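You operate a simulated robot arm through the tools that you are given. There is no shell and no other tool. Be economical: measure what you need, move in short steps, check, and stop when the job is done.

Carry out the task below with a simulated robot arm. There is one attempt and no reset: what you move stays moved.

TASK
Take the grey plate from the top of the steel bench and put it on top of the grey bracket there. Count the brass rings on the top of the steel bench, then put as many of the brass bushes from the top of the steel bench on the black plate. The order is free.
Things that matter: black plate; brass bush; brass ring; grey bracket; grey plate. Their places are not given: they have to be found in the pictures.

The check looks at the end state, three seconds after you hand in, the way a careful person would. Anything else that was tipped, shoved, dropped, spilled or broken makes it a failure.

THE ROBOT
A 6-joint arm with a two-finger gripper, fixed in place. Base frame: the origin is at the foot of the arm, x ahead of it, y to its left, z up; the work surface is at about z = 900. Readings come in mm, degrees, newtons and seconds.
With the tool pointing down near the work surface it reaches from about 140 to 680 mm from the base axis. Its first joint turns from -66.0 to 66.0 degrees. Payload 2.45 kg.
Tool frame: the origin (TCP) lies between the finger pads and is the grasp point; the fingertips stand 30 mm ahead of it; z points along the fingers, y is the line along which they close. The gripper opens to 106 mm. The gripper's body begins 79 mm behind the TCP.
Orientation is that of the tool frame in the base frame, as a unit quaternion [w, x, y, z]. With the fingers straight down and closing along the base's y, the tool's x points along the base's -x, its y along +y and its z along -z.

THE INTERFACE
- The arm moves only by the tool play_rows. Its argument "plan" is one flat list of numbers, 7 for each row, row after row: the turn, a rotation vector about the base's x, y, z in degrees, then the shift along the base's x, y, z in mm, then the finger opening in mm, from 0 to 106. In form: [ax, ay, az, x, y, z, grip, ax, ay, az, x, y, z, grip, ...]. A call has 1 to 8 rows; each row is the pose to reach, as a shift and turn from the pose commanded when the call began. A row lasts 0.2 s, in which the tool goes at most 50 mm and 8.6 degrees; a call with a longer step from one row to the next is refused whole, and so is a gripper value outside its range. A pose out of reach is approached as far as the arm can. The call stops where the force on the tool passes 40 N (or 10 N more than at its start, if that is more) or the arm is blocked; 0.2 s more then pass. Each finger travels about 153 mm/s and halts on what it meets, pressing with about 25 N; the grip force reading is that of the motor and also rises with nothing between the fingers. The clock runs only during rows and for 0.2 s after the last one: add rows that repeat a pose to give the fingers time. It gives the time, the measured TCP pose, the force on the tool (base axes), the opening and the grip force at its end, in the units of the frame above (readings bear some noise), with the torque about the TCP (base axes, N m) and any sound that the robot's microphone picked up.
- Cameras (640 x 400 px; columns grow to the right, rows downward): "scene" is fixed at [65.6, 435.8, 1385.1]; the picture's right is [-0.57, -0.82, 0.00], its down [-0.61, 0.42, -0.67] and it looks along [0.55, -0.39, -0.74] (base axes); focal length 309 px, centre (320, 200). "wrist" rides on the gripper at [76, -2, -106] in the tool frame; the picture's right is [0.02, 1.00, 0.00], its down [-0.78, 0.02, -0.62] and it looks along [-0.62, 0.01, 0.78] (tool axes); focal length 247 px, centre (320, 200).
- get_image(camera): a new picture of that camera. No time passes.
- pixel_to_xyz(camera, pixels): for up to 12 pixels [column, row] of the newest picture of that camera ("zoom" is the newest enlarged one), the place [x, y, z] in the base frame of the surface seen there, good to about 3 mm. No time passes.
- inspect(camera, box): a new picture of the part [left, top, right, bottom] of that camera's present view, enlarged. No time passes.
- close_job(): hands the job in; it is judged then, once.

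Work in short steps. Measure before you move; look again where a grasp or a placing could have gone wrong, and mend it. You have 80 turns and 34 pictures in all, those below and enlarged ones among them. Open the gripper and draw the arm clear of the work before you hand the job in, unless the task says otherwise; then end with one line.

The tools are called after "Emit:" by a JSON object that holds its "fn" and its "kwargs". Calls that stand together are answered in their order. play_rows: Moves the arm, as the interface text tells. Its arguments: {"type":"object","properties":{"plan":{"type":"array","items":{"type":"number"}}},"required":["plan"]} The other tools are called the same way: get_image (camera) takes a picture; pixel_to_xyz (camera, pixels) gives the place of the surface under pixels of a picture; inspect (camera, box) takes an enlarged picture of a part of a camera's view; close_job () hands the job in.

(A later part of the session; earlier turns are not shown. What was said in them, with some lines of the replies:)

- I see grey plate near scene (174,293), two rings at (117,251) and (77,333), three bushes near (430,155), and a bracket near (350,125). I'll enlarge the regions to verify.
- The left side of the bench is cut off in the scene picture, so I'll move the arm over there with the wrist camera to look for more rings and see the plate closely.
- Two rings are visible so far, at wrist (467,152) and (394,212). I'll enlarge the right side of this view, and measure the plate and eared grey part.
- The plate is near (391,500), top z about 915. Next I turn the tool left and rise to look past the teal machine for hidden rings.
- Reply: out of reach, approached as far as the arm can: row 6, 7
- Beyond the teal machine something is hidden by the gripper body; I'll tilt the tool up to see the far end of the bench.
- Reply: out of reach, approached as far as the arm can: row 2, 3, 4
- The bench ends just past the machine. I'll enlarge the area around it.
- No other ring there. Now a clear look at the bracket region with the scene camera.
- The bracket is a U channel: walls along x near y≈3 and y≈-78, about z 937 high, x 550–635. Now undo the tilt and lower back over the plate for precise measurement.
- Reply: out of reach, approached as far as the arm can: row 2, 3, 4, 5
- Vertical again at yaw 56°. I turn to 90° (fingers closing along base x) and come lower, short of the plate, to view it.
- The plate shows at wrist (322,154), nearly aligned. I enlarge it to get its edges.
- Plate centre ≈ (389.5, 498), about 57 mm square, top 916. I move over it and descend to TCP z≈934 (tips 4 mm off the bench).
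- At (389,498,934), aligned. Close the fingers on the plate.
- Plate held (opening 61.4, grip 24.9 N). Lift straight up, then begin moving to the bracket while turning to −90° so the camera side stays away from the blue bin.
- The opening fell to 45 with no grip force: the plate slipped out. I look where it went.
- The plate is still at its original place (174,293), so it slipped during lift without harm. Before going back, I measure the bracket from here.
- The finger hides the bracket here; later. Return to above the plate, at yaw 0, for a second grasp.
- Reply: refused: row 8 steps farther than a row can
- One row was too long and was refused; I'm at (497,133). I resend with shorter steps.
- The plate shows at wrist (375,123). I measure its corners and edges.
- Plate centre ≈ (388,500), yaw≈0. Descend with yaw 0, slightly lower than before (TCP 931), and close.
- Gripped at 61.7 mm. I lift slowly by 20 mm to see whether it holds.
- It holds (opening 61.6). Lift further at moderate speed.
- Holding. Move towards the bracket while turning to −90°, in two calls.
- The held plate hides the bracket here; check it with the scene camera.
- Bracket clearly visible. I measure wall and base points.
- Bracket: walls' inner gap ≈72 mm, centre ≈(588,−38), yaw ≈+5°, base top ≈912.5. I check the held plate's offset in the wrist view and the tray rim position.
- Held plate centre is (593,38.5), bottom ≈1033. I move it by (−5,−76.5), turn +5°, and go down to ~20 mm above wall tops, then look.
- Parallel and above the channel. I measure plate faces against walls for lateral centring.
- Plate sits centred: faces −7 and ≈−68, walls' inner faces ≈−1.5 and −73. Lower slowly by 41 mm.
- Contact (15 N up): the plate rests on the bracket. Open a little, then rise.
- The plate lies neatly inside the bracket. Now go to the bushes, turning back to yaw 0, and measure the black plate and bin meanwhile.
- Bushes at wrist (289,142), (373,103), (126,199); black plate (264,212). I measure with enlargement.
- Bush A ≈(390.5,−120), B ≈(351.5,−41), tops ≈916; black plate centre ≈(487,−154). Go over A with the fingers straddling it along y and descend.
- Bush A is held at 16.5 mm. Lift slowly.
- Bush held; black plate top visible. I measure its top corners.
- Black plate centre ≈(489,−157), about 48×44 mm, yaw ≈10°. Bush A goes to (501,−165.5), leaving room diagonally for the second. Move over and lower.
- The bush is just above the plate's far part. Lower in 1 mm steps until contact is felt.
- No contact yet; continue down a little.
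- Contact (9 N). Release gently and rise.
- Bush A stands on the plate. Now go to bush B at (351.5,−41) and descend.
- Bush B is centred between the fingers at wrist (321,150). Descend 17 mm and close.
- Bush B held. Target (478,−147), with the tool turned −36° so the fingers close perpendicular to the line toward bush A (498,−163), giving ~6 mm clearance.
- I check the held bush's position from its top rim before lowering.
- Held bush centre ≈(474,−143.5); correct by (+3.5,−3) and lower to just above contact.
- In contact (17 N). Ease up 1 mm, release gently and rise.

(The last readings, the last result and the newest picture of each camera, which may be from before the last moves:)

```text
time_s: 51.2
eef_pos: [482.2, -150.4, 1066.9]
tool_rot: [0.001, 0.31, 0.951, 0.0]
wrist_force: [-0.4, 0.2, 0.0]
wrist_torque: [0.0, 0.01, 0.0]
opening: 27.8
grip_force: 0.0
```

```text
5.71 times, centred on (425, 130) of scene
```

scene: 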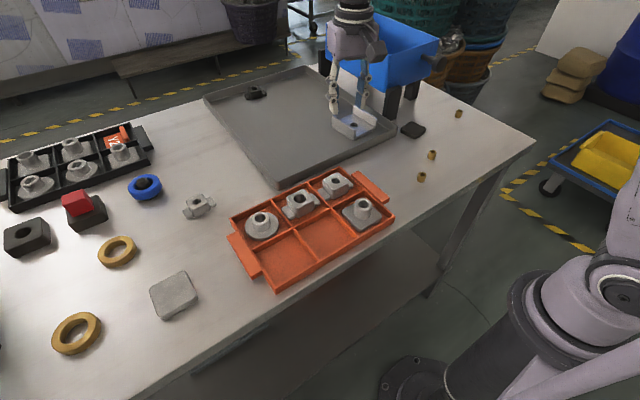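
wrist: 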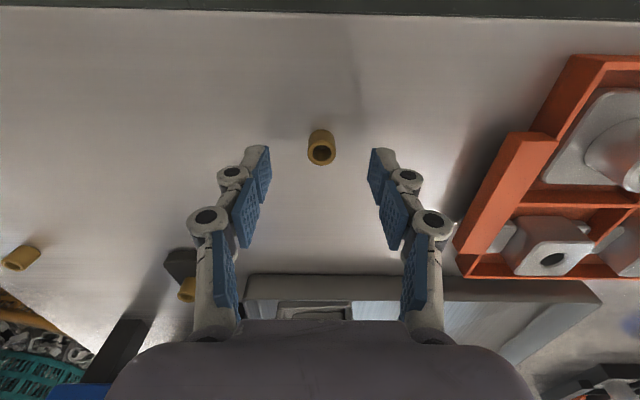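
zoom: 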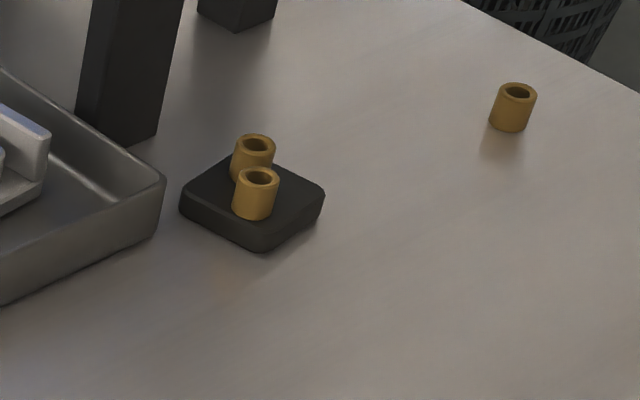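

Both bushes stand on the black plate. Last check: the space under/behind the blue bin for any hidden ring; I back off, straighten yaw, lower, and look under it.

Emit:
{"fn": "play_rows", "kwargs": {"plan": [0, 0, 7.2, -25, -10, 0, 28, 0, 0, 14.4, -50, -20, 0, 28, 0, 0, 21.6, -75, -35, 0, 28, 0, 0, 28.8, -95, -50, 0, 28, 0, 0, 36, -110, -60, 0, 28]}}

Emit:
{"fn": "play_rows", "kwargs": {"plan": [0, -7, 0, 0, 0, -20, 28, 0, -14, 0, 0, 0, -50, 28, 0, -21, 0, 0, 0, -85, 28, 0, -21, 0, 0, 0, -85, 28]}}

Emit:
{"fn": "get_image", "kwargs": {"camera": "wrist"}}

```text
time_s: 52.4
eef_pos: [370.6, -211.0, 1063.4]
tool_rot: [0.0, -0.001, 1.0, 0.0]
wrist_force: [-0.1, 0.3, 0.0]
wrist_torque: [-0.01, -0.01, 0.03]
opening: 28.3
grip_force: 0.1
```

```text
time_s: 53.4
eef_pos: [369.5, -206.2, 975.0]
tool_rot: [0.184, 0.002, 0.983, -0.001]
wrist_force: [-0.1, -0.1, -0.5]
wrist_torque: [-0.02, -0.01, -0.02]
opening: 27.9
grip_force: 0.1
```

```text
3 pictures are left
```

wrist: 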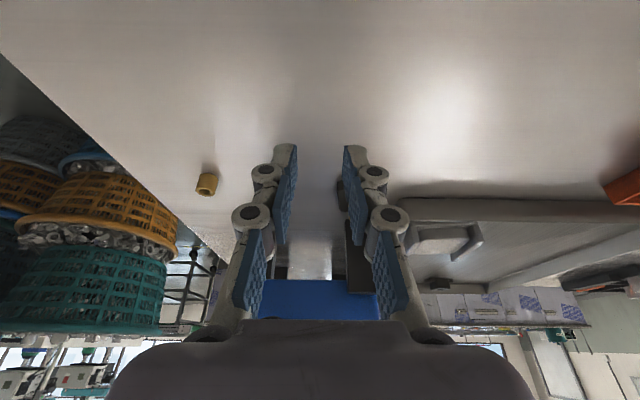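

Between the fingers the bench under the bin shows at (310,255). Enlarge it.

Emit:
{"fn": "inspect", "kwargs": {"camera": "wrist", "box": [180, 180, 420, 325]}}

```text
2.67 times, centred on (300, 252) of wrist
```

zoom: 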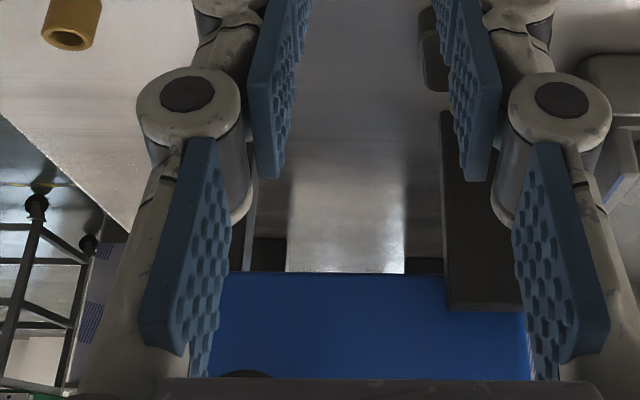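

Nothing under the bin: the count is two rings. Raise and straighten the arm, clear of the work, and take a final overview.

Emit:
{"fn": "play_rows", "kwargs": {"plan": [0, 7, 0, -10, 10, 35, 28, 0, 14, 0, -20, 30, 75, 50, 0, 21, 0, -30, 50, 115, 80, 0, 21, 0, -40, 80, 150, 106, 0, 21, 0, -45, 110, 160, 106]}}

Emit:
{"fn": "get_image", "kwargs": {"camera": "scene"}}

```text
time_s: 54.6
eef_pos: [326.9, -99.7, 1137.5]
tool_rot: [0.001, 0.0, 1.0, 0.0]
wrist_force: [0.2, 0.1, 0.2]
wrist_torque: [-0.02, -0.02, 0.0]
opening: 106.0
grip_force: 0.1
```

```text
1 pictures are left
```

scene: 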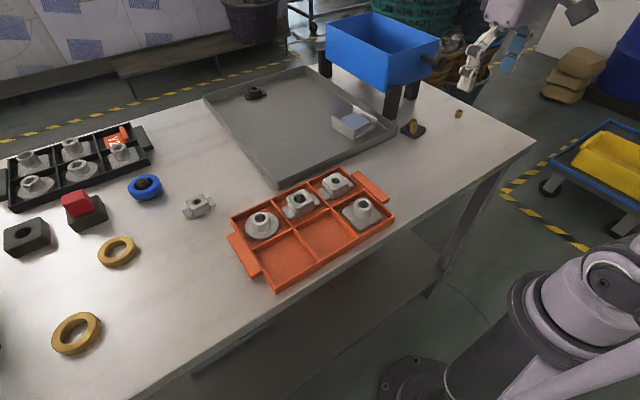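

The overview shows the plate in the bracket (352,122), two bushes on the black plate (412,128), and everything else in place. I hand in.

Emit:
{"fn": "close_job", "kwargs": {}}

```text
The job is handed in.
```

The grey plate is on the grey bracket, lying flat between its two side walls. I counted two brass rings and put two of the three brass bushes on the black plate. On my first lift the plate slipped out of the gripper and stayed at its starting place; the second lift held. In the last picture everything else was where it had been.
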